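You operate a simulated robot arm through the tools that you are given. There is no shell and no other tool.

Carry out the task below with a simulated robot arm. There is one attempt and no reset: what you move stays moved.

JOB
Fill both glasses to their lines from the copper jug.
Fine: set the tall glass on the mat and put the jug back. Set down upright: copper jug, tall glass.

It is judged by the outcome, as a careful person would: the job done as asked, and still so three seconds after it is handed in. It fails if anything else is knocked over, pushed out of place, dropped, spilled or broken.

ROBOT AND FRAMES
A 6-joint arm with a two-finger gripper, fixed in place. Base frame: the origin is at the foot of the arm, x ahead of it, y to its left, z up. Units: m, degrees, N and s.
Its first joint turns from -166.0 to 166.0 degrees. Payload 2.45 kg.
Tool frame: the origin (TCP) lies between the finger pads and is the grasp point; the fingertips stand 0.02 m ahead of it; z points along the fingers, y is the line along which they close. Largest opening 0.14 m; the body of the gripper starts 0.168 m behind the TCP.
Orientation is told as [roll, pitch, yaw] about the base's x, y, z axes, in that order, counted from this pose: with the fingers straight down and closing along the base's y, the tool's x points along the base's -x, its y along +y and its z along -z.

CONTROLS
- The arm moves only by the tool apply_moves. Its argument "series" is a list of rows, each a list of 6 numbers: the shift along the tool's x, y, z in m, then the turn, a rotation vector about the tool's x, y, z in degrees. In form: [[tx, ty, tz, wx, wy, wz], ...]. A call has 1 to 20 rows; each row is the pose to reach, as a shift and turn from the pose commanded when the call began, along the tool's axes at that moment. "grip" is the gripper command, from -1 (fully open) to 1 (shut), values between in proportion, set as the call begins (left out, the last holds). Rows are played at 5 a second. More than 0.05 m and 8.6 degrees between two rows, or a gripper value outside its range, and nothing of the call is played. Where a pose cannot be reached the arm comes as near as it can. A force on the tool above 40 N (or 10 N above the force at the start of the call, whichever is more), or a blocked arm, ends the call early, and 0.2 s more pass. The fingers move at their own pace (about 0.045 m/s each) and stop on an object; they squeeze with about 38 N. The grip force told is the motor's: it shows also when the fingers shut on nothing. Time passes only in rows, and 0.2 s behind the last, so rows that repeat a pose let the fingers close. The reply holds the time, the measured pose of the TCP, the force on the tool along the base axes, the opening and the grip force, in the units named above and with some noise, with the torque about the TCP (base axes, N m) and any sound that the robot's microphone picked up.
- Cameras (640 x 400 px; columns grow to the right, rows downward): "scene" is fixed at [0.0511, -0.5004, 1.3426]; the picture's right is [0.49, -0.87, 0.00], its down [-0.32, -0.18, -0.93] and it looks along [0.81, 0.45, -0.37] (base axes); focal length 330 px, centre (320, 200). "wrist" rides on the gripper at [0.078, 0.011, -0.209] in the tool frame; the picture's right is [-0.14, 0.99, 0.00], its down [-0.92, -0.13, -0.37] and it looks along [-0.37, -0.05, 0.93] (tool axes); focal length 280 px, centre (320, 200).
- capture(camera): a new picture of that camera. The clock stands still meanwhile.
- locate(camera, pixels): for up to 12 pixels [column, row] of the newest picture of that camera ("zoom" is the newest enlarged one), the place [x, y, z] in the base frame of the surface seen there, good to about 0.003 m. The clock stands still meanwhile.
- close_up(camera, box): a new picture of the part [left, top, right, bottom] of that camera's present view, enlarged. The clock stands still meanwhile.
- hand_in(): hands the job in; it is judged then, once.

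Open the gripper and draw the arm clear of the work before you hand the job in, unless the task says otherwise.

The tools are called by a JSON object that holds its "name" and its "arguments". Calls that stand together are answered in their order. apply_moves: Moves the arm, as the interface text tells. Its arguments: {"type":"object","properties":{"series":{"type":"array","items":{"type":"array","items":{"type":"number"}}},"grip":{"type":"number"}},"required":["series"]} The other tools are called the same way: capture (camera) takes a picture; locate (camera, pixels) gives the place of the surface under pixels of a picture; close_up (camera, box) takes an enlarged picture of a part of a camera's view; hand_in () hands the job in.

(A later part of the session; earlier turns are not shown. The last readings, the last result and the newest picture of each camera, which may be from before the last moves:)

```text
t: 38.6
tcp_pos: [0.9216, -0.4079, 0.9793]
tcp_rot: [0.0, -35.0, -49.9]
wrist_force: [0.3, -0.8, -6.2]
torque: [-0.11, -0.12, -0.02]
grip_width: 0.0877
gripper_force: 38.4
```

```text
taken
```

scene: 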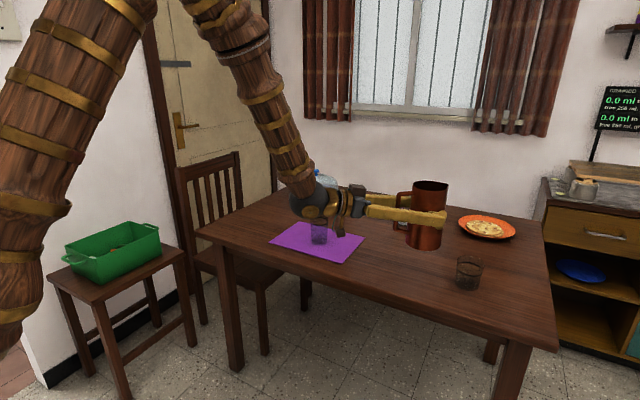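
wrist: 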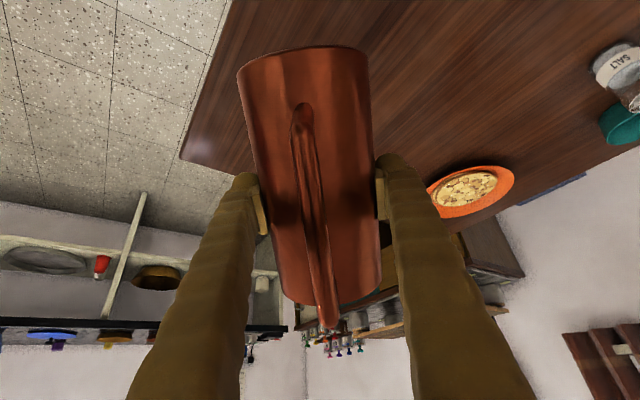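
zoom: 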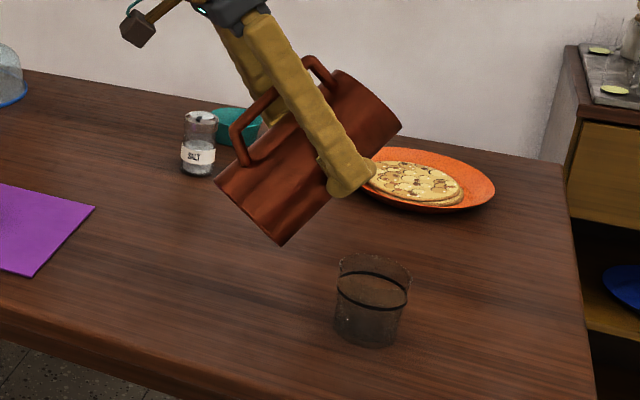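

The scene zoom shows the lip exactly over the short glass. I lower the jug so the lip is ~0.046 m above the glass rim and tilt to 52°.

{"name": "apply_moves", "arguments": {"series": [[0.0065, 0, 0.0091, 0, 0.7, 0], [0.0196, 0, 0.0273, 0, 2.1, 0], [0.0327, 0, 0.0455, 0, 3.5, 0], [0.0457, 0, 0.0637, 0, 4.9, 0], [0.0588, 0, 0.0819, 0, 6.3, 0], [0.0653, 0, 0.091, 0, 7, 0], [0.0653, 0, 0.091, 0, 7, 0]]}}

{"name": "close_up", "arguments": {"camera": "scene", "box": [400, 180, 520, 310]}}

```text
t: 40.2
tcp_pos: [0.9204, -0.4072, 0.8677]
tcp_rot: [0.0, -28.0, -49.9]
wrist_force: [-0.5, 0.5, -7.2]
torque: [-0.11, -0.11, 0.0]
grip_width: 0.0875
gripper_force: 38.1
```

```text
3.08 times, centred on (460, 245) of scene
```

zoom: 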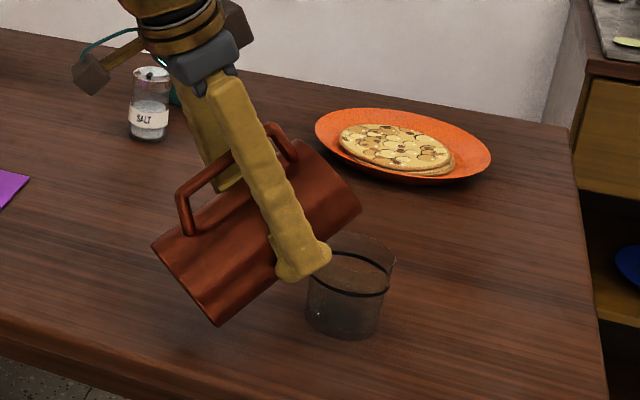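

Nothing flows yet at 52°. I tilt on to 58° keeping the lip fixed in place.

{"name": "apply_moves", "arguments": {"series": [[-0.0011, 0, -0.0019, 0, 1.5, 0], [-0.0021, 0, -0.0039, 0, 3, 0], [-0.0032, 0, -0.0058, 0, 4.5, 0], [-0.0042, 0, -0.0077, 0, 6, 0], [-0.0042, 0, -0.0077, 0, 6, 0]]}}

{"name": "close_up", "arguments": {"camera": "scene", "box": [420, 200, 510, 300]}}

```text
t: 41.4
tcp_pos: [0.9212, -0.4064, 0.8772]
tcp_rot: [0.0, -22.1, -49.9]
wrist_force: [-0.7, 0.4, -6.1]
torque: [-0.11, -0.12, 0.03]
grip_width: 0.0875
gripper_force: 37.9
```

```text
4.00 times, centred on (465, 250) of scene
```

zoom: 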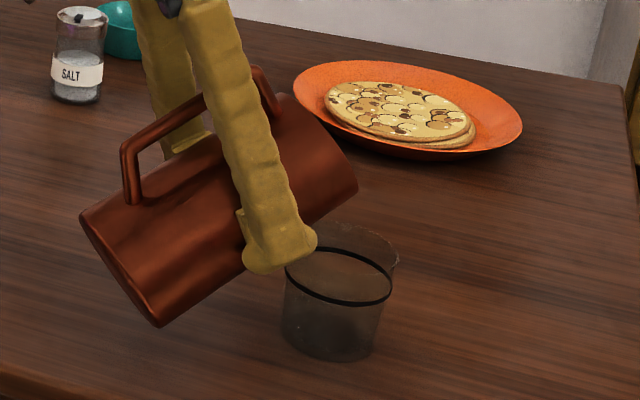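

Still no stream at 58°. I continue to 61° in small steps, with pauses.

{"name": "apply_moves", "arguments": {"series": [[-0.0007, 0, -0.0013, 0, 1, 0], [-0.0013, 0, -0.0026, 0, 2, 0], [-0.002, 0, -0.0039, 0, 3, 0], [-0.002, 0, -0.0039, 0, 3, 0], [-0.002, 0, -0.0039, 0, 3, 0]]}}

{"name": "close_up", "arguments": {"camera": "scene", "box": [420, 200, 510, 300]}}

```text
t: 42.6
tcp_pos: [0.9209, -0.4064, 0.8798]
tcp_rot: [-0.3, -19.3, -50.0]
wrist_force: [0.7, -0.1, -7.2]
torque: [-0.16, -0.1, 0.0]
grip_width: 0.0875
gripper_force: 38.1
```

```text
4.00 times, centred on (465, 250) of scene
```

zoom: 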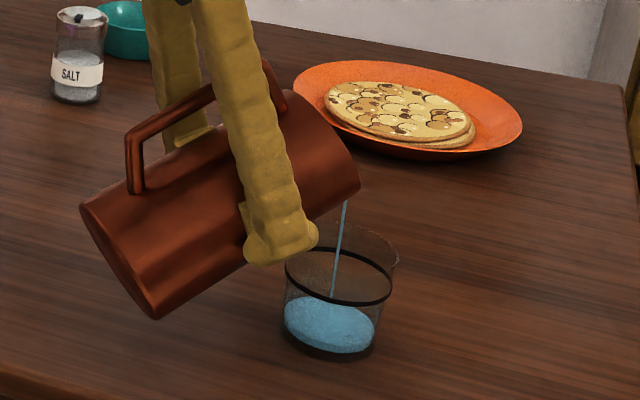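

Water is flowing from the lip (345,200) neatly into the short glass; level ~⅓ of the way to the line. I hold this tilt for a short time and watch.

{"name": "apply_moves", "arguments": {"series": [[0, 0, 0, 0, 0, 0], [0, 0, 0, 0, 0, 0]]}}

{"name": "close_up", "arguments": {"camera": "scene", "box": [420, 200, 510, 300]}}

```text
t: 43.2
tcp_pos: [0.9229, -0.406, 0.8802]
tcp_rot: [-0.3, -19.4, -50.0]
wrist_force: [0.7, 0.5, -7.5]
torque: [-0.11, -0.11, 0.01]
grip_width: 0.0873
gripper_force: 38.1
```

```text
4.00 times, centred on (465, 250) of scene
```

zoom: 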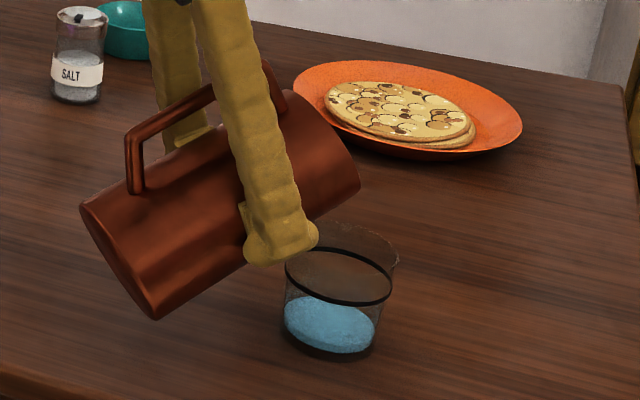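

The flow stopped on reaching equilibrium, so the tilt sets the amount. I tilt 2° more in 0.5° rows, then hold.

{"name": "apply_moves", "arguments": {"series": [[-0.0003, 0, -0.0007, 0, 0.5, 0], [-0.0007, 0, -0.0013, 0, 1, 0], [-0.001, 0, -0.002, 0, 1.5, 0], [-0.0013, 0, -0.0026, 0, 2, 0], [-0.0013, 0, -0.0026, 0, 2, 0], [-0.0013, 0, -0.0026, 0, 2, 0], [-0.0013, 0, -0.0026, 0, 2, 0]]}}

{"name": "close_up", "arguments": {"camera": "scene", "box": [420, 200, 510, 300]}}

```text
t: 44.8
tcp_pos: [0.9202, -0.4043, 0.8797]
tcp_rot: [-1.2, -18.2, -49.9]
wrist_force: [0.0, -0.5, -6.4]
torque: [-0.15, -0.06, -0.01]
grip_width: 0.0876
gripper_force: 37.9
out of reach, approached as far as the arm can: row 2, 3, 4, 5, 6, 7
```

```text
4.00 times, centred on (465, 250) of scene
```

zoom: 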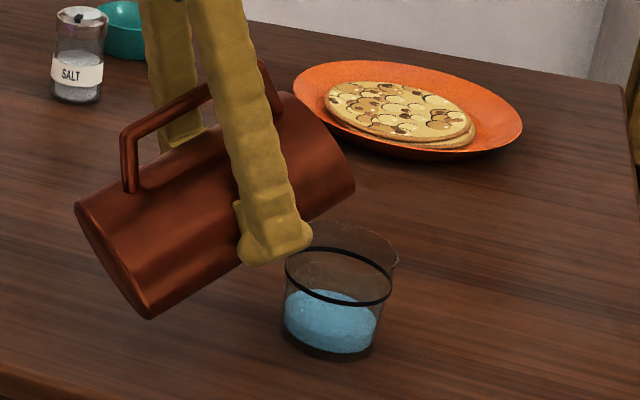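

The arm reported the pose as out of its reach and stopped at about 62°. The short glass is about half-filled; no spill visible. I look at the whole scene to understand the arm's configuration.

{"name": "capture", "arguments": {"camera": "scene"}}

{"name": "close_up", "arguments": {"camera": "scene", "box": [445, 240, 495, 300]}}

```text
taken
```

scene: 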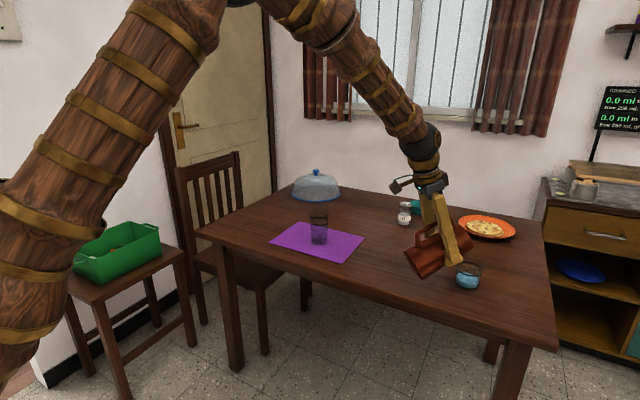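

```text
6.67 times, centred on (470, 270) of scene
```

zoom: 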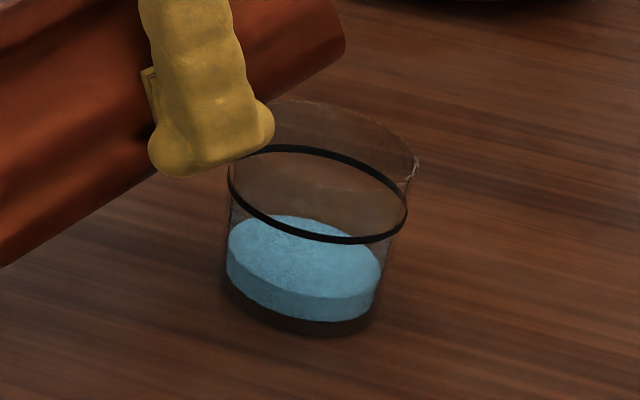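

The limit is most likely a wrist-roll joint limit caused by pouring out of the arm's plane (yaw −50°). I untilt the jug and lift it back, then I'll repeat the pour with the tool in the arm's own vertical plane.

{"name": "apply_moves", "arguments": {"series": [[0.0011, 0, -0.0066, 0, -3, 0], [0.0033, 0, -0.0198, 0, -9, 0], [0.0056, 0, -0.0331, 0, -15.5, 0], [0.0078, 0, -0.0463, 0, -22, 0], [0.01, 0, -0.0595, 0, -28.5, 0], [0.0123, 0, -0.0727, 0, -35, 0], [0.0145, 0, -0.0859, 0, -41.5, 0], [0.0167, 0, -0.0992, 0, -48, 0], [0.019, 0, -0.1124, 0, -54.5, 0], [0.0212, 0, -0.1256, 0, -60, 0], [0.0223, 0, -0.1322, 0, -63, 0], [0.0223, 0, -0.1322, 0, -63, 0]]}}

{"name": "close_up", "arguments": {"camera": "scene", "box": [370, 150, 530, 310]}}

```text
t: 47.4
tcp_pos: [0.8824, -0.3574, 0.9991]
tcp_rot: [0.0, -80.1, -49.9]
wrist_force: [0.1, 1.1, -6.4]
torque: [-0.04, -0.06, -0.01]
grip_width: 0.0873
gripper_force: 38.4
```

```text
2.50 times, centred on (450, 230) of scene
```

zoom: 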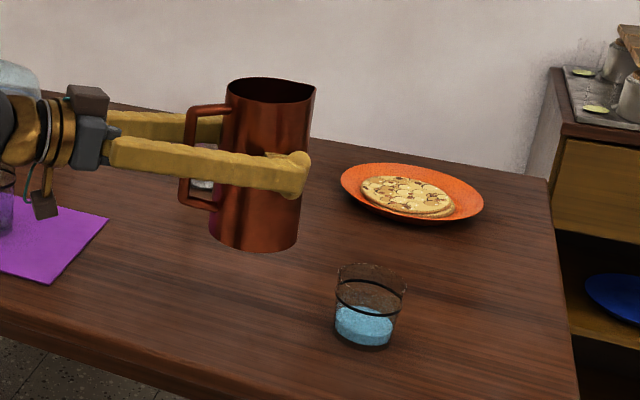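

Clean: the glass holds water about 60% to the line, and the jug is upright. I now shift the jug and yaw it to −26° so the tool lies in the arm's plane toward the short glass.

{"name": "apply_moves", "arguments": {"series": [[-0.0002, -0.0087, 0.0011, -2.955, 0, -0.521], [-0.0005, -0.0232, 0.003, -7.88, 0, -1.39], [-0.0008, -0.0376, 0.0048, -12.8, 0, -2.26], [-0.0012, -0.0521, 0.0067, -17.73, 0, -3.13], [-0.0015, -0.0637, 0.0082, -21.67, 0, -3.82], [-0.0016, -0.0695, 0.0089, -23.64, 0, -4.17], [-0.0016, -0.0695, 0.0089, -23.64, 0, -4.17]]}}

{"name": "close_up", "arguments": {"camera": "scene", "box": [445, 240, 495, 300]}}

```text
t: 49.0
tcp_pos: [0.8333, -0.4102, 0.9996]
tcp_rot: [0.1, -80.0, -25.9]
wrist_force: [-0.3, -0.7, -6.2]
torque: [-0.04, -0.05, 0.01]
grip_width: 0.087
gripper_force: 38.3
```

```text
6.67 times, centred on (470, 270) of scene
```

zoom: 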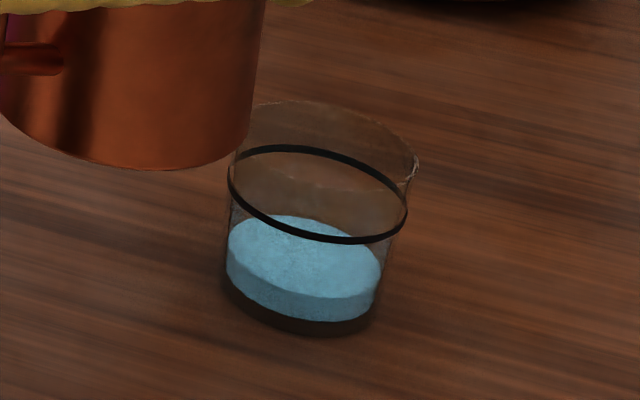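

The grip width has crept from 0.0881 to 0.0870 m, so I check whether the jug has slipped in the fingers by locating its rim and base.

{"name": "close_up", "arguments": {"camera": "scene", "box": [380, 160, 480, 270]}}

{"name": "capture", "arguments": {"camera": "wrist"}}

```text
3.64 times, centred on (430, 215) of scene
```

zoom: 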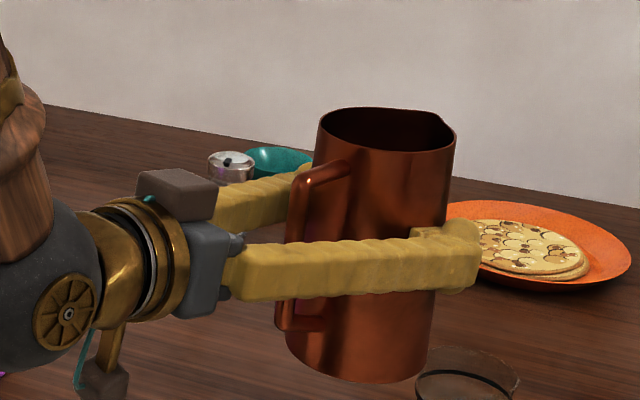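

```text
taken
```

wrist: 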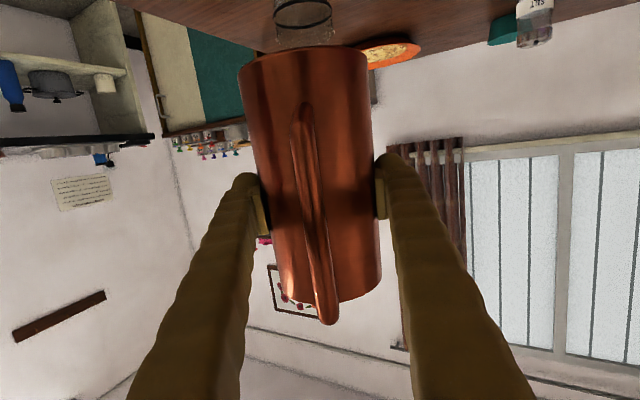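

Comparing with the earlier wrist image (handle end moved from row ~330 to ~323), there may be a few mm slip. I locate the rim to quantify.

{"name": "locate", "arguments": {"camera": "zoom", "pixels": [[380, 154], [350, 150], [410, 154], [355, 376], [400, 378], [390, 200], [380, 320]]}}

{"name": "locate", "arguments": {"camera": "wrist", "pixels": [[300, 60], [320, 295], [300, 130], [322, 300], [350, 290], [250, 80], [360, 60]]}}

```text
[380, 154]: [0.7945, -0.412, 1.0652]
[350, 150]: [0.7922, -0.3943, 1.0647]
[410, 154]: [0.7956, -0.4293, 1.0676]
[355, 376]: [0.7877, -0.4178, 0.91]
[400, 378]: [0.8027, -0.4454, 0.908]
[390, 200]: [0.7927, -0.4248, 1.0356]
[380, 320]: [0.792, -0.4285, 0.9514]
```

```text
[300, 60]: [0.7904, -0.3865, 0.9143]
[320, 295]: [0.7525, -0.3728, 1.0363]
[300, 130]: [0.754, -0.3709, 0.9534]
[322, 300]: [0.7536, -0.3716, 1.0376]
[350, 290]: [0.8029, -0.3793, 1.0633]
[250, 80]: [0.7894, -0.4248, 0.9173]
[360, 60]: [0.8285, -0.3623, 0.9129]
```

Rim at ≈1.067 m vs TCP 0.9996: slip is only ~1–2 mm, the jug is upright. I tilt 45° in the arm's plane while bringing the lip above the glass.

{"name": "apply_moves", "arguments": {"series": [[0.0005, 0, 0.0045, 0, 2.8, 0], [0.0014, 0.0002, 0.0136, 0, 8.4, 0], [0.0023, 0.0004, 0.0227, 0, 14, 0], [0.0033, 0.0006, 0.0317, 0, 19.7, 0], [0.0042, 0.0008, 0.0408, 0, 25.3, 0], [0.0052, 0.001, 0.0498, 0, 30.9, 0], [0.0061, 0.001, 0.0589, 0, 36.6, 0], [0.007, 0.001, 0.068, 0, 42.2, 0], [0.0075, 0.001, 0.0725, 0, 45, 0], [0.0075, 0.001, 0.0725, 0, 45, 0]]}}

{"name": "capture", "arguments": {"camera": "scene"}}

```text
t: 51.2
tcp_pos: [0.8982, -0.4394, 0.9792]
tcp_rot: [0.1, -34.9, -25.9]
wrist_force: [-0.6, -1.2, -7.1]
torque: [-0.06, -0.17, 0.02]
grip_width: 0.087
gripper_force: 38.2
out of reach, approached as far as the arm can: row 7
```

```text
taken
```

scene: 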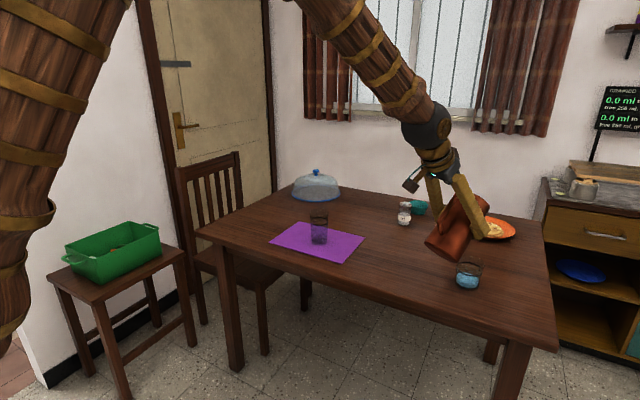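

The arm passed through the wrist alignment and reached the pose (p=35°, yaw −26°). I lower the jug so the lip sits ~0.046 m above the rim and tilt to 55°.

{"name": "apply_moves", "arguments": {"series": [[0.0061, 0, 0.0086, 0, 1, 0], [0.0175, 0, 0.0245, 0, 2.9, 0], [0.0291, 0, 0.0408, 0, 4.8, 0], [0.0406, 0, 0.0569, 0, 6.6, 0], [0.0521, 0, 0.0729, 0, 8.5, 0], [0.0598, 0, 0.0837, 0, 9.75, 0], [0.0613, 0, 0.0858, 0, 10, 0], [0.0613, 0, 0.0858, 0, 10, 0]]}}

{"name": "close_up", "arguments": {"camera": "scene", "box": [420, 200, 510, 300]}}

```text
t: 53.0
tcp_pos: [0.8958, -0.4387, 0.8725]
tcp_rot: [0.1, -25.0, -26.0]
wrist_force: [0.0, -0.5, -7.7]
torque: [-0.09, -0.15, 0.0]
grip_width: 0.0868
gripper_force: 38.3
```

```text
4.00 times, centred on (465, 250) of scene
```

zoom: 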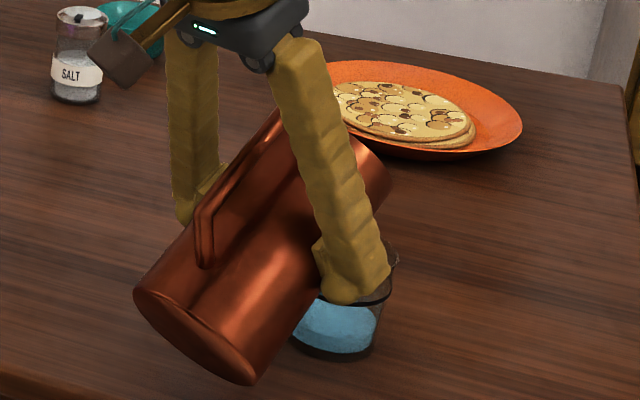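

At yaw −26° the gripper blocks the view of the water line. With the wrist now in the good configuration, I swing the yaw back to −50° around the lip for a clear view.

{"name": "apply_moves", "arguments": {"series": [[-0.001, 0.005, 0.0005, 1.3, 0, 2.8], [-0.0025, 0.0127, 0.0012, 3.38, 0, 7.25], [-0.0045, 0.0228, 0.0021, 6.08, 0, 13.05], [-0.0065, 0.0329, 0.003, 8.79, 0, 18.85], [-0.0075, 0.038, 0.0035, 10.14, 0, 21.75], [-0.0075, 0.038, 0.0035, 10.14, 0, 21.75]]}}

{"name": "close_up", "arguments": {"camera": "scene", "box": [420, 200, 510, 300]}}

```text
t: 54.4
tcp_pos: [0.9209, -0.4076, 0.874]
tcp_rot: [0.0, -25.0, -50.0]
wrist_force: [0.6, 0.2, -6.6]
torque: [-0.1, -0.11, -0.01]
grip_width: 0.0868
gripper_force: 38.2
```

```text
4.00 times, centred on (465, 250) of scene
```

zoom: 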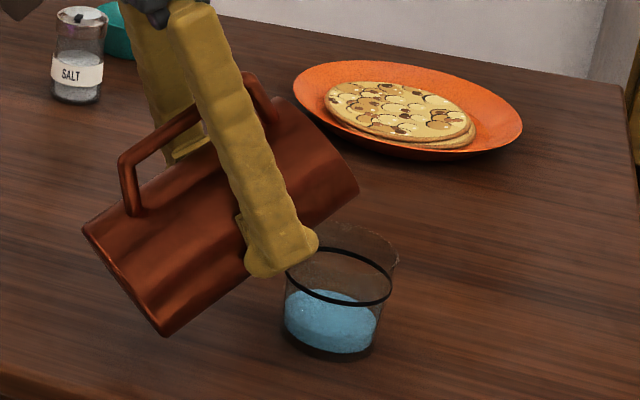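

Clear view again. I tilt up to 61° (just short of the last pouring angle).

{"name": "apply_moves", "arguments": {"series": [[-0.0014, 0, -0.0025, 0, 2, 0], [-0.0028, 0, -0.0051, 0, 4, 0], [-0.0042, 0, -0.0076, 0, 6, 0], [-0.0042, 0, -0.0076, 0, 6, 0]]}}

{"name": "close_up", "arguments": {"camera": "scene", "box": [435, 220, 505, 300]}}

```text
t: 55.4
tcp_pos: [0.921, -0.4087, 0.883]
tcp_rot: [0.0, -19.0, -50.0]
wrist_force: [-0.3, -0.3, -6.2]
torque: [-0.16, -0.1, 0.0]
grip_width: 0.0865
gripper_force: 38.0
```

```text
5.00 times, centred on (470, 260) of scene
```

zoom: 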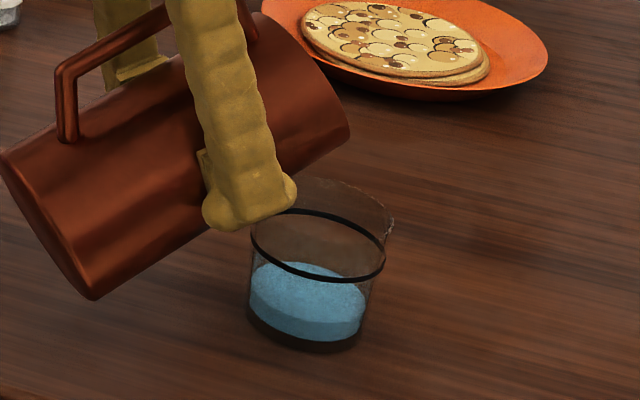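

No flow yet at 61°. I tilt slowly to 65° and hold.

{"name": "apply_moves", "arguments": {"series": [[-0.0004, 0, -0.0006, 0, 0.5, 0], [-0.0007, 0, -0.0013, 0, 1, 0], [-0.001, 0, -0.0019, 0, 1.5, 0], [-0.0014, 0, -0.0026, 0, 2, 0], [-0.0017, 0, -0.0032, 0, 2.5, 0], [-0.0021, 0, -0.0038, 0, 3, 0], [-0.0024, 0, -0.0045, 0, 3.5, 0], [-0.0028, 0, -0.0051, 0, 4, 0], [-0.0028, 0, -0.0051, 0, 4, 0], [-0.0028, 0, -0.0051, 0, 4, 0], [-0.0028, 0, -0.0051, 0, 4, 0]]}}

{"name": "close_up", "arguments": {"camera": "scene", "box": [435, 220, 505, 300]}}

```text
t: 57.8
tcp_pos: [0.9222, -0.4099, 0.8882]
tcp_rot: [0.0, -14.9, -50.0]
wrist_force: [-0.5, -0.4, -5.4]
torque: [-0.13, -0.08, 0.02]
grip_width: 0.0868
gripper_force: 38.0
```

```text
5.00 times, centred on (470, 260) of scene
```

zoom: 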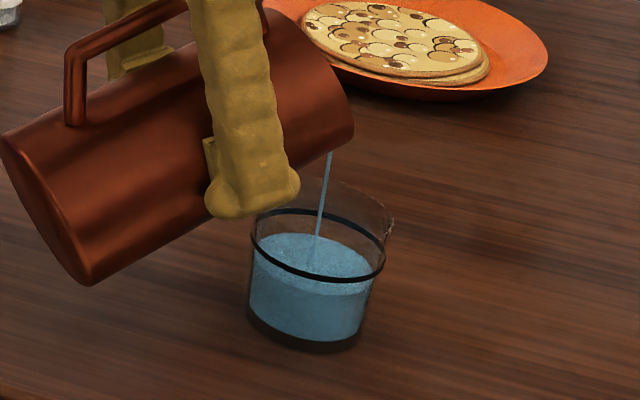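

The level is rising close to the line (water front edge at row ~293, ring front at ~275). I hold briefly and check.

{"name": "apply_moves", "arguments": {"series": [[0, 0, 0, 0, 0, 0]]}}

{"name": "close_up", "arguments": {"camera": "scene", "box": [445, 240, 495, 300]}}

```text
t: 58.2
tcp_pos: [0.9219, -0.4097, 0.8882]
tcp_rot: [0.0, -14.9, -49.8]
wrist_force: [-0.3, -0.4, -6.0]
torque: [-0.14, -0.1, -0.03]
grip_width: 0.0868
gripper_force: 38.1
```

```text
6.67 times, centred on (470, 270) of scene
```

zoom: 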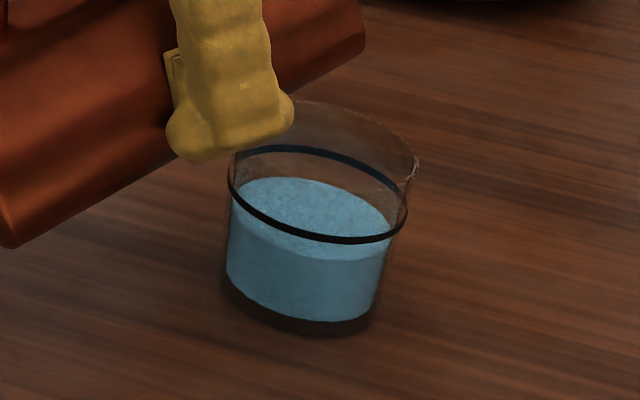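

Flow has stopped; the surface centre (row ~220) is about 12 mm below the ring (row ~195). I tilt a further 2° slowly and hold.

{"name": "apply_moves", "arguments": {"series": [[-0.0003, 0, -0.0006, 0, 0.5, 0], [-0.0007, 0, -0.0013, 0, 1, 0], [-0.001, 0, -0.0019, 0, 1.5, 0], [-0.0013, 0, -0.0025, 0, 2, 0], [-0.0013, 0, -0.0025, 0, 2, 0], [-0.0013, 0, -0.0025, 0, 2, 0], [-0.0013, 0, -0.0025, 0, 2, 0], [-0.0013, 0, -0.0025, 0, 2, 0]]}}

{"name": "close_up", "arguments": {"camera": "scene", "box": [445, 240, 495, 300]}}

```text
t: 60.0
tcp_pos: [0.9212, -0.4103, 0.8913]
tcp_rot: [0.0, -13.0, -50.0]
wrist_force: [-0.4, 0.7, -5.9]
torque: [-0.08, -0.08, -0.02]
grip_width: 0.0866
gripper_force: 37.9
```

```text
6.67 times, centred on (470, 270) of scene
```

zoom: 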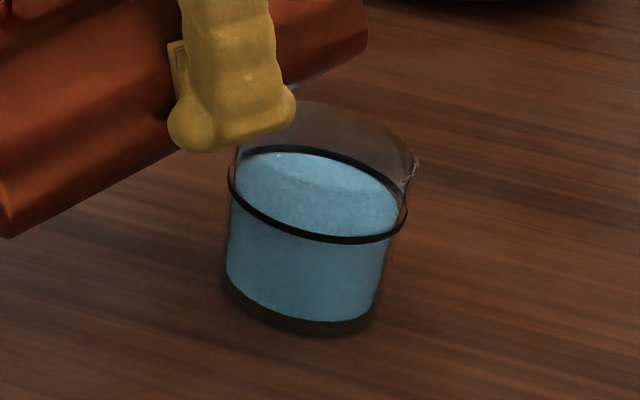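

The water surface is now right about at the ring. I zoom tighter to compare front and back edges with the ring.

{"name": "close_up", "arguments": {"camera": "scene", "box": [452, 255, 484, 285]}}

{"name": "capture", "arguments": {"camera": "wrist"}}

```text
13.33 times, centred on (468, 270) of scene
```

zoom: 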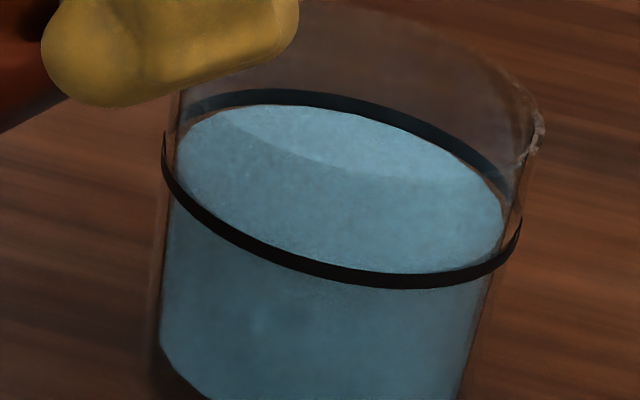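

```text
taken
```

wrist: 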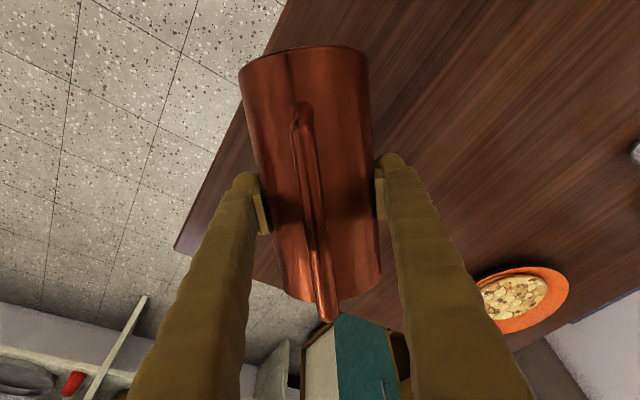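

The surface sits within about 1 mm of the ring all around — the short glass is filled. I untilt to ~52° (no flow) and raise the jug away.

{"name": "apply_moves", "arguments": {"series": [[-0.0005, 0, -0.0076, 0, -2, 0], [-0.0014, 0, -0.0228, 0, -5, 0], [-0.0024, 0, -0.038, 0, -8, 0], [-0.0033, 0, -0.0531, 0, -10, 0], [-0.0042, 0, -0.0683, 0, -12, 0], [-0.0052, 0, -0.0835, 0, -13.5, 0], [-0.0061, 0, -0.0987, 0, -14.5, 0], [-0.007, 0, -0.1138, 0, -15, 0], [-0.0075, 0, -0.1214, 0, -15, 0]]}}

{"name": "capture", "arguments": {"camera": "scene"}}

{"name": "close_up", "arguments": {"camera": "scene", "box": [450, 250, 490, 295]}}

{"name": "close_up", "arguments": {"camera": "scene", "box": [295, 200, 345, 250]}}

```text
t: 62.0
tcp_pos: [0.909, -0.3947, 1.011]
tcp_rot: [0.1, -28.0, -50.0]
wrist_force: [0.3, -0.3, -5.8]
torque: [-0.06, -0.12, -0.02]
grip_width: 0.0865
gripper_force: 38.2
```

```text
taken
```

scene: 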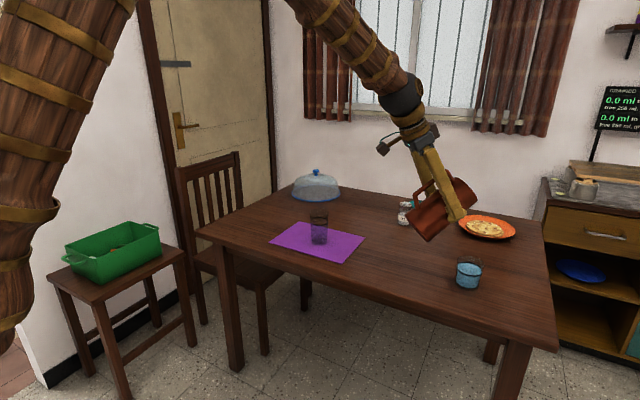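

```text
8.89 times, centred on (470, 272) of scene
```

zoom: 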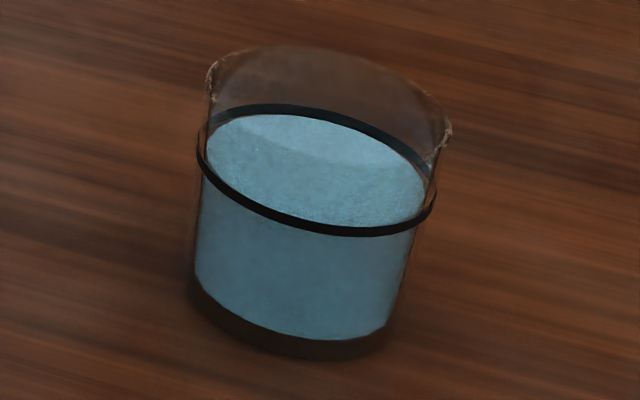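

```text
8.00 times, centred on (320, 225) of scene
```

zoom: 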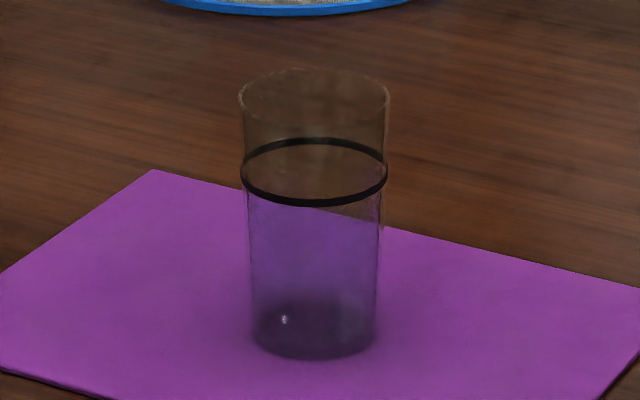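

The short glass is at its line; the tall glass on the mat looks empty, with its ring at z≈0.833. I carry the jug (tilted 52°, 15° short of flowing) across to above the tall glass.

{"name": "apply_moves", "arguments": {"series": [[0.0048, 0.0049, -0.0026, -0.04, 0, -0.07], [0.0178, 0.018, -0.0094, -0.13, 0, -0.24], [0.0372, 0.0376, -0.0198, -0.27, 0, -0.51], [0.0614, 0.0621, -0.0326, -0.45, 0, -0.84], [0.0889, 0.09, -0.0472, -0.65, 0, -1.21], [0.1179, 0.1194, -0.0627, -0.86, 0, -1.61], [0.147, 0.1488, -0.0782, -1.07, 0, -2.01], [0.1761, 0.1783, -0.0936, -1.28, 0, -2.4], [0.2052, 0.2077, -0.1091, -1.49, 0, -2.8], [0.2342, 0.2371, -0.1246, -1.7, 0, -3.2], [0.2617, 0.265, -0.1392, -1.9, 0, -3.57], [0.2859, 0.2895, -0.152, -2.08, 0, -3.9], [0.3053, 0.3091, -0.1624, -2.22, 0, -4.17], [0.3183, 0.3222, -0.1692, -2.31, 0, -4.34], [0.3231, 0.3271, -0.1718, -2.35, 0, -4.41], [0.3231, 0.3271, -0.1718, -2.35, 0, -4.41]]}}

{"name": "capture", "arguments": {"camera": "scene"}}

```text
t: 65.4
tcp_pos: [0.9251, 0.0954, 1.01]
tcp_rot: [0.0, -28.0, -45.0]
wrist_force: [-0.3, -0.3, -5.9]
torque: [-0.11, -0.08, -0.01]
grip_width: 0.0865
gripper_force: 37.9
```

```text
taken
```

scene: 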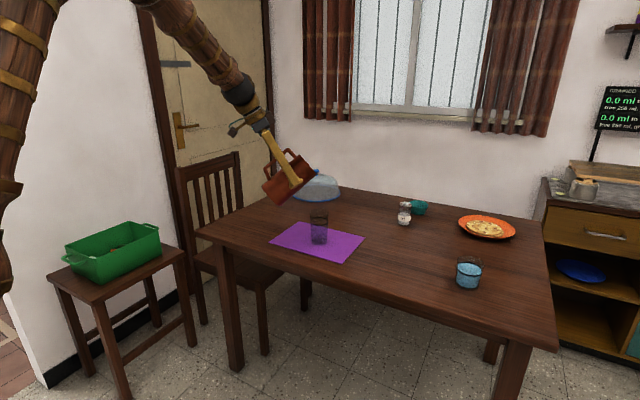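

The jug hangs above the tall glass. I check the tall glass's exact position by locating its ring points.

{"name": "close_up", "arguments": {"camera": "scene", "box": [295, 160, 345, 250]}}

{"name": "close_up", "arguments": {"camera": "scene", "box": [295, 200, 345, 250]}}

{"name": "locate", "arguments": {"camera": "zoom", "pixels": [[243, 178], [385, 178], [315, 203], [275, 195], [350, 199], [262, 340], [370, 340], [315, 357]]}}

```text
4.44 times, centred on (320, 205) of scene
```

zoom: 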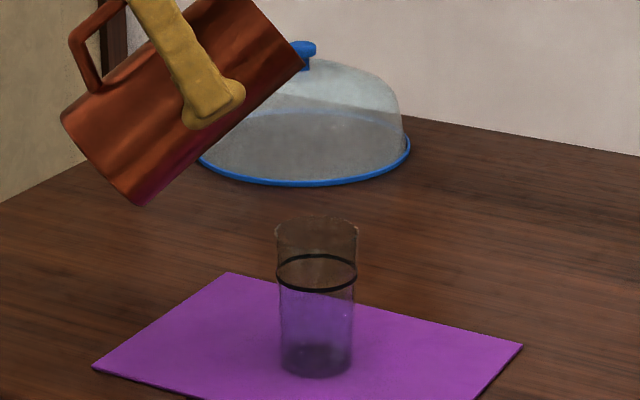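

```text
8.00 times, centred on (320, 225) of scene
```

zoom: 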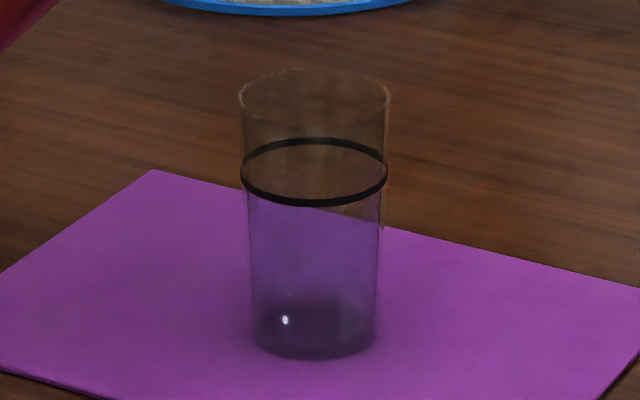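

```text
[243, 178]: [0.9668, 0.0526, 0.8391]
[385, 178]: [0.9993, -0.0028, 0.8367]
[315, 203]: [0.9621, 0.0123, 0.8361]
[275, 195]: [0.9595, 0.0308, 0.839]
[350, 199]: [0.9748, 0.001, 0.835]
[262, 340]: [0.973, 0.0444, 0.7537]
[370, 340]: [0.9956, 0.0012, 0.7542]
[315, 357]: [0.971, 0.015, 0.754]
```

The tall glass is centred at ≈(0.990, 0.029) with the ring at z≈0.836. I lower the jug until the lip is ~0.04 m above the rim, at 60° tilt (still below the flow angle of 67°).

{"name": "apply_moves", "arguments": {"series": [[0.0041, 0, 0.0079, 0, 0.8, 0], [0.0124, 0, 0.0237, 0, 2.4, 0], [0.0207, 0, 0.0395, 0, 4, 0], [0.029, 0, 0.0552, 0, 5.6, 0], [0.0373, 0, 0.071, 0, 7.2, 0], [0.0414, 0, 0.0789, 0, 8, 0], [0.0414, 0, 0.0789, 0, 8, 0]]}}

{"name": "close_up", "arguments": {"camera": "scene", "box": [275, 170, 365, 250]}}

```text
t: 67.0
tcp_pos: [0.9246, 0.0945, 0.9224]
tcp_rot: [0.0, -19.9, -44.9]
wrist_force: [0.7, -0.3, -5.6]
torque: [-0.11, -0.08, 0.02]
grip_width: 0.0863
gripper_force: 37.9
```

```text
5.00 times, centred on (320, 210) of scene
```

zoom: 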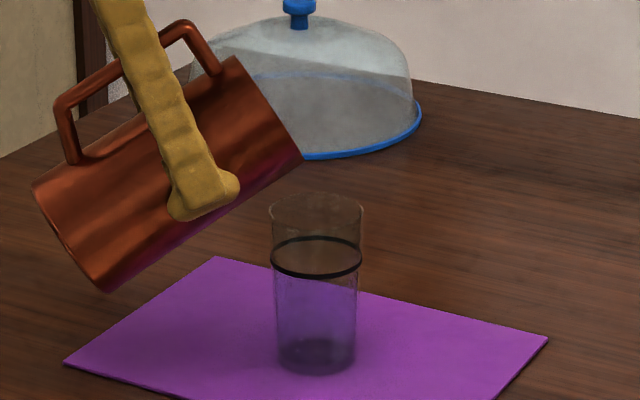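

The lip (302,157) is above the glass mouth (centre 317,212). I tilt to 66° and then slowly to 69°, and check where the stream lands.

{"name": "apply_moves", "arguments": {"series": [[-0.0014, 0, -0.0025, 0, 2, 0], [-0.0028, 0, -0.0051, 0, 4, 0], [-0.0042, 0, -0.0076, 0, 6, 0], [-0.0046, 0, -0.0082, 0, 6.5, 0], [-0.005, 0, -0.0088, 0, 7, 0], [-0.0054, 0, -0.0094, 0, 7.5, 0], [-0.0058, 0, -0.01, 0, 8, 0], [-0.0062, 0, -0.0106, 0, 8.5, 0], [-0.0066, 0, -0.0112, 0, 9, 0]]}}

{"name": "close_up", "arguments": {"camera": "scene", "box": [275, 170, 365, 250]}}

```text
t: 69.0
tcp_pos: [0.9253, 0.0935, 0.9345]
tcp_rot: [0.0, -11.0, -44.9]
wrist_force: [-0.1, 0.3, -5.7]
torque: [-0.09, -0.1, 0.03]
grip_width: 0.0869
gripper_force: 38.1
```

```text
5.00 times, centred on (320, 210) of scene
```

zoom: 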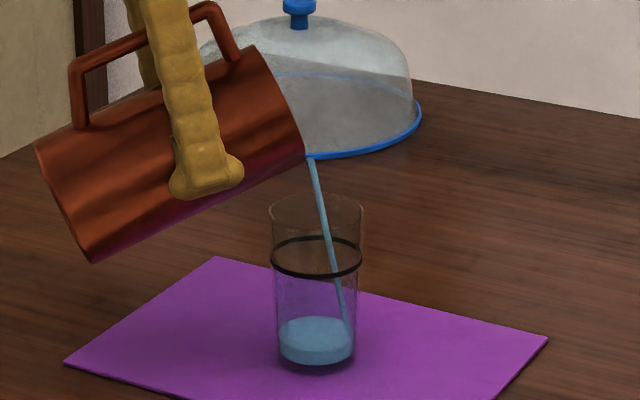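

The stream enters the mouth centrally (around (320,213)) and the glass is filling. I hold to let the flow settle.

{"name": "apply_moves", "arguments": {"series": [[0, 0, 0, 0, 0, 0], [0, 0, 0, 0, 0, 0], [0, 0, 0, 0, 0, 0], [0, 0, 0, 0, 0, 0]]}}

{"name": "close_up", "arguments": {"camera": "scene", "box": [275, 170, 365, 250]}}

```text
t: 70.0
tcp_pos: [0.927, 0.0943, 0.9346]
tcp_rot: [0.1, -11.0, -45.0]
wrist_force: [0.8, 0.5, -5.3]
torque: [-0.11, -0.11, 0.0]
grip_width: 0.0863
gripper_force: 37.9
```

```text
5.00 times, centred on (320, 210) of scene
```

zoom: 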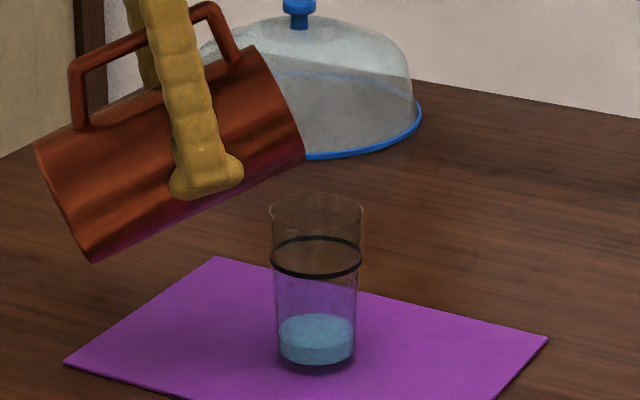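

Settled: the surface (row ~328) is about 55 mm below the ring (row ~257). I continue slowly to 74° and hold.

{"name": "apply_moves", "arguments": {"series": [[-0.0004, 0, -0.0006, 0, 0.5, 0], [-0.0007, 0, -0.0013, 0, 1, 0], [-0.0011, 0, -0.0019, 0, 1.5, 0], [-0.0014, 0, -0.0026, 0, 2, 0], [-0.0018, 0, -0.0032, 0, 2.5, 0], [-0.0021, 0, -0.0038, 0, 3, 0], [-0.0025, 0, -0.0045, 0, 3.5, 0], [-0.0028, 0, -0.0051, 0, 4, 0], [-0.0032, 0, -0.0058, 0, 4.5, 0], [-0.0035, 0, -0.0064, 0, 5, 0], [-0.0035, 0, -0.0064, 0, 5, 0], [-0.0035, 0, -0.0064, 0, 5, 0], [-0.0035, 0, -0.0064, 0, 5, 0], [-0.0035, 0, -0.0064, 0, 5, 0]]}}

{"name": "close_up", "arguments": {"camera": "scene", "box": [275, 170, 365, 250]}}

```text
t: 73.0
tcp_pos: [0.9276, 0.0924, 0.9429]
tcp_rot: [0.0, -6.0, -45.0]
wrist_force: [0.6, 0.3, -3.7]
torque: [-0.09, -0.11, -0.01]
grip_width: 0.0864
gripper_force: 37.9
```

```text
5.00 times, centred on (320, 210) of scene
```

zoom: 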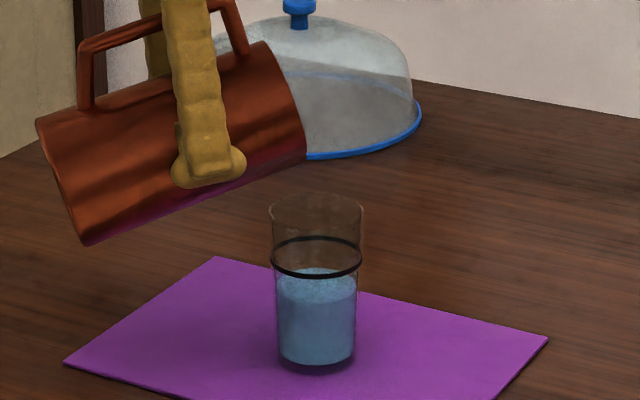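

About 23 mm remain to the ring; 5° raised it ~33 mm. I tilt 2.5° more slowly and hold.

{"name": "apply_moves", "arguments": {"series": [[-0.0003, 0, -0.0007, 0, 0.5, 0], [-0.0007, 0, -0.0013, 0, 1, 0], [-0.001, 0, -0.002, 0, 1.5, 0], [-0.0014, 0, -0.0026, 0, 2, 0], [-0.0017, 0, -0.0033, 0, 2.5, 0], [-0.0017, 0, -0.0033, 0, 2.5, 0], [-0.0017, 0, -0.0033, 0, 2.5, 0], [-0.0017, 0, -0.0033, 0, 2.5, 0], [-0.0017, 0, -0.0033, 0, 2.5, 0]]}}

{"name": "close_up", "arguments": {"camera": "scene", "box": [275, 170, 365, 250]}}

{"name": "close_up", "arguments": {"camera": "scene", "box": [303, 205, 335, 235]}}

```text
t: 75.0
tcp_pos: [0.9293, 0.0917, 0.9463]
tcp_rot: [-0.1, -3.5, -45.1]
wrist_force: [0.1, -0.8, -4.5]
torque: [-0.09, -0.07, -0.02]
grip_width: 0.0867
gripper_force: 38.0
```

```text
5.00 times, centred on (320, 210) of scene
```

zoom: 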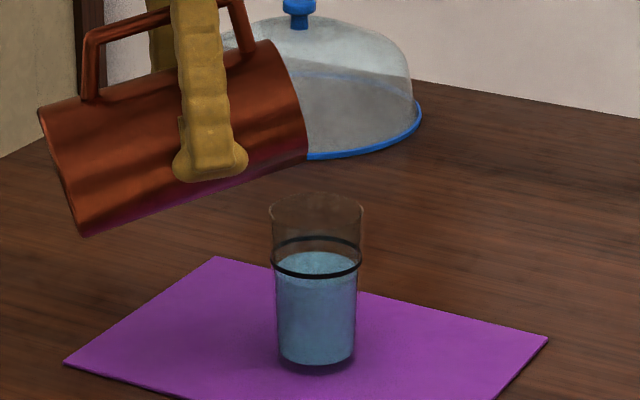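

```text
13.33 times, centred on (319, 220) of scene
```

zoom: 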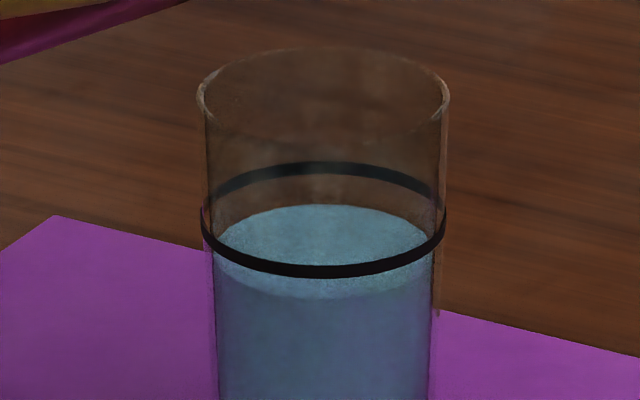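

Now ~9 mm below the ring (surface centre row 251 vs ring 219 in the 13.3× zoom). I tilt another 1.5° in small steps and hold.

{"name": "apply_moves", "arguments": {"series": [[-0.0003, 0, -0.0005, 0, 0.4, 0], [-0.0005, 0, -0.001, 0, 0.8, 0], [-0.0008, 0, -0.0015, 0, 1.2, 0], [-0.001, 0, -0.002, 0, 1.5, 0], [-0.001, 0, -0.002, 0, 1.5, 0], [-0.001, 0, -0.002, 0, 1.5, 0], [-0.001, 0, -0.002, 0, 1.5, 0], [-0.001, 0, -0.002, 0, 1.5, 0]]}}

{"name": "close_up", "arguments": {"camera": "scene", "box": [303, 205, 335, 235]}}

```text
t: 76.8
tcp_pos: [0.9295, 0.0908, 0.9476]
tcp_rot: [0.0, -2.1, -45.0]
wrist_force: [-0.3, -0.3, -3.7]
torque: [-0.06, -0.04, 0.02]
grip_width: 0.0866
gripper_force: 38.4
```

```text
13.33 times, centred on (319, 220) of scene
```

zoom: 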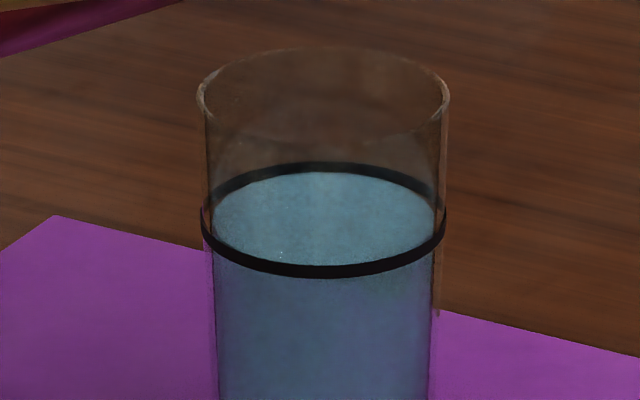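

The surface now coincides with the ring (back edge of water at row ~172 meets the ring's lower back edge, front hidden behind the ring). I untilt the jug and lift it away.

{"name": "apply_moves", "arguments": {"series": [[0.0005, 0, -0.005, 0, -2.5, 0], [0.002, 0, -0.0155, 0, -6, 0], [0.0045, 0, -0.0285, 0, -10, 0], [0.0075, 0, -0.0425, 0, -14, 0], [0.0105, 0, -0.0565, 0, -18, 0], [0.0135, 0, -0.0705, 0, -21.5, 0], [0.0155, 0, -0.0825, 0, -24.5, 0], [0.0168, 0, -0.0906, 0, -26, 0], [0.0168, 0, -0.0906, 0, -26, 0]]}}

{"name": "close_up", "arguments": {"camera": "scene", "box": [303, 200, 335, 245]}}

{"name": "capture", "arguments": {"camera": "scene"}}

```text
t: 78.8
tcp_pos: [0.915, 0.105, 1.0363]
tcp_rot: [-0.1, -27.9, -45.0]
wrist_force: [-0.1, 0.0, -3.9]
torque: [-0.08, -0.07, 0.03]
grip_width: 0.0866
gripper_force: 38.2
```

```text
8.89 times, centred on (319, 222) of scene
```

zoom: 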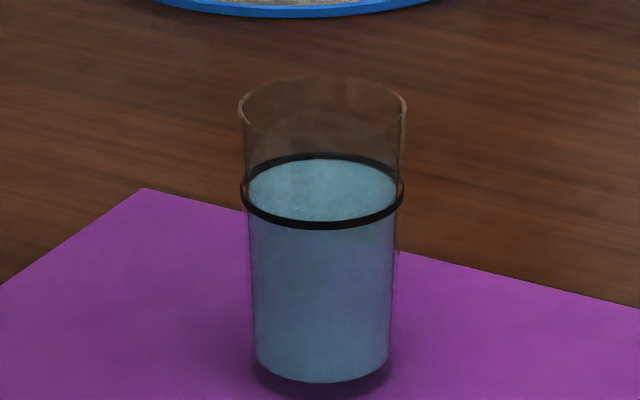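

```text
taken
```

scene: 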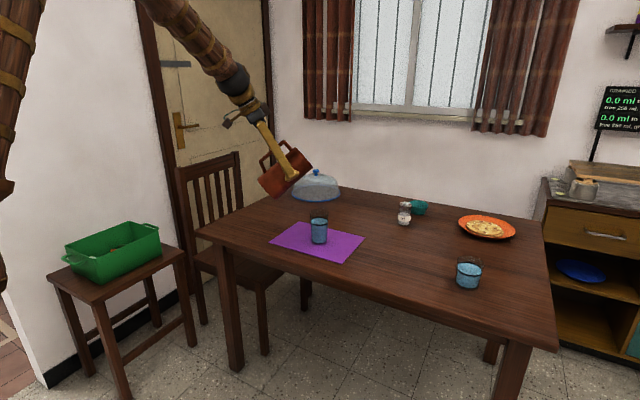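

Both glasses are at their lines and nothing is spilled. Now I bring the jug back: first I swing the yaw to +16° (arm plane) at height, moving to (0.86, 0.25).

{"name": "apply_moves", "arguments": {"series": [[0.005, 0.0025, -0.0027, -1.15, 0, -2.15], [0.015, 0.0076, -0.008, -3.44, 0, -6.46], [0.0275, 0.014, -0.0146, -6.3, 0, -11.85], [0.0412, 0.021, -0.0219, -9.45, 0, -17.77], [0.055, 0.028, -0.0292, -12.6, 0, -23.7], [0.0687, 0.035, -0.0365, -15.75, 0, -29.62], [0.0824, 0.042, -0.0438, -18.9, 0, -35.55], [0.0962, 0.049, -0.0511, -22.05, 0, -41.47], [0.1087, 0.0553, -0.0578, -24.92, 0, -46.86], [0.1187, 0.0604, -0.0631, -27.21, 0, -51.17], [0.1249, 0.0636, -0.0664, -28.64, 0, -53.86], [0.1249, 0.0636, -0.0664, -28.64, 0, -53.86]]}}

{"name": "capture", "arguments": {"camera": "scene"}}

```text
t: 81.4
tcp_pos: [0.8599, 0.2491, 1.0367]
tcp_rot: [0.0, -27.9, 16.1]
wrist_force: [0.8, -0.7, -3.8]
torque: [0.04, -0.07, -0.01]
grip_width: 0.0864
gripper_force: 38.3
```

```text
taken
```

scene: 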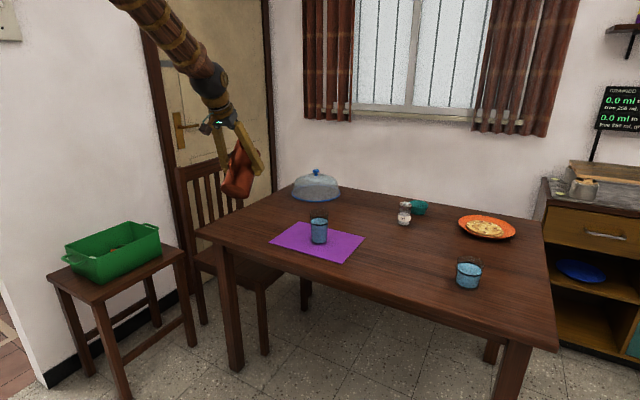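

Now I untilt the jug fully upright (tool back to 10° below horizontal) in the arm's plane.

{"name": "apply_moves", "arguments": {"series": [[0, 0, 0, 0, -2.5, 0], [0, 0, 0, 0, -8, 0], [0, 0, 0, 0, -14, 0], [0, 0, 0, 0, -20, 0], [0, 0, 0, 0, -26, 0], [0, 0, 0, 0, -32, 0], [0, 0, 0, 0, -38, 0], [0, 0, 0, 0, -44, 0], [0, 0, 0, 0, -49.5, 0], [0, 0, 0, 0, -52, 0], [0, 0, 0, 0, -52, 0]]}}

{"name": "close_up", "arguments": {"camera": "scene", "box": [180, 100, 340, 220]}}

```text
t: 83.8
tcp_pos: [0.8603, 0.25, 1.0371]
tcp_rot: [0.0, -80.2, 16.0]
wrist_force: [0.2, -0.3, -3.6]
torque: [-0.01, -0.06, 0.01]
grip_width: 0.0867
gripper_force: 38.0
```

```text
3.33 times, centred on (260, 160) of scene
```

zoom: 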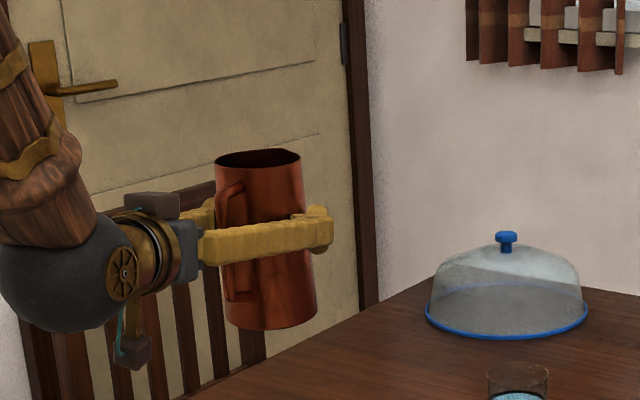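

The jug is upright. I move it above its original place (0.9935, 0.3206) and yaw back to 0°.

{"name": "apply_moves", "arguments": {"series": [[-0.0015, 0.0018, 0.0087, 0.95, 0, 0.17], [-0.0051, 0.0061, 0.0291, 3.15, 0, 0.56], [-0.0098, 0.0116, 0.0553, 5.99, 0, 1.06], [-0.0149, 0.0177, 0.0844, 9.14, 0, 1.61], [-0.0195, 0.0233, 0.1107, 11.98, 0, 2.11], [-0.0234, 0.0278, 0.1325, 14.34, 0, 2.53], [-0.0252, 0.03, 0.1427, 15.44, 0, 2.72], [-0.0257, 0.0306, 0.1456, 15.76, 0, 2.78], [-0.0257, 0.0306, 0.1456, 15.76, 0, 2.78]]}}

{"name": "close_up", "arguments": {"camera": "scene", "box": [200, 100, 320, 250]}}

```text
t: 85.8
tcp_pos: [0.9929, 0.3208, 1.0373]
tcp_rot: [-0.1, -80.0, 0.1]
wrist_force: [0.0, -0.1, -3.6]
torque: [0.01, -0.01, 0.01]
grip_width: 0.0869
gripper_force: 37.9
```

```text
2.67 times, centred on (260, 175) of scene
```

zoom: 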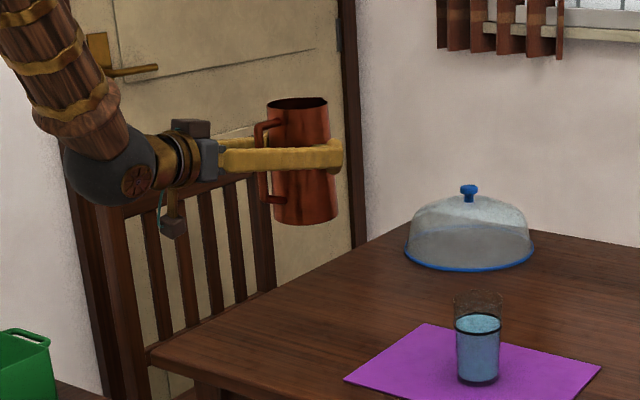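

Jug above its spot. I lower it 0.18 m to just above the table.

{"name": "apply_moves", "arguments": {"series": [[0.0098, 0, 0.0017, 0, 0, 0], [0.0345, 0, 0.0061, 0, 0, 0], [0.069, 0, 0.0122, 0, 0, 0], [0.1034, 0, 0.0182, 0, 0, 0], [0.133, 0, 0.0234, 0, 0, 0], [0.1576, 0, 0.0278, 0, 0, 0], [0.1724, 0, 0.0304, 0, 0, 0], [0.1773, 0, 0.0312, 0, 0, 0], [0.1773, 0, 0.0312, 0, 0, 0]]}}

{"name": "close_up", "arguments": {"camera": "scene", "box": [180, 150, 320, 260]}}

```text
t: 87.8
tcp_pos: [0.9938, 0.3208, 0.8581]
tcp_rot: [0.0, -80.1, 0.1]
wrist_force: [0.0, 0.2, -3.3]
torque: [0.0, -0.06, 0.03]
grip_width: 0.0873
gripper_force: 37.4
```

```text
3.64 times, centred on (250, 205) of scene
```

zoom: 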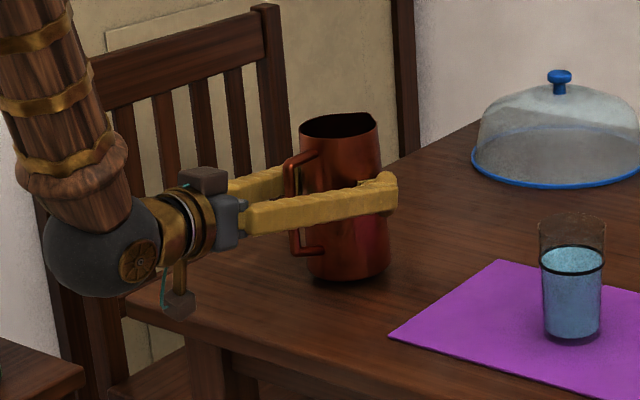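

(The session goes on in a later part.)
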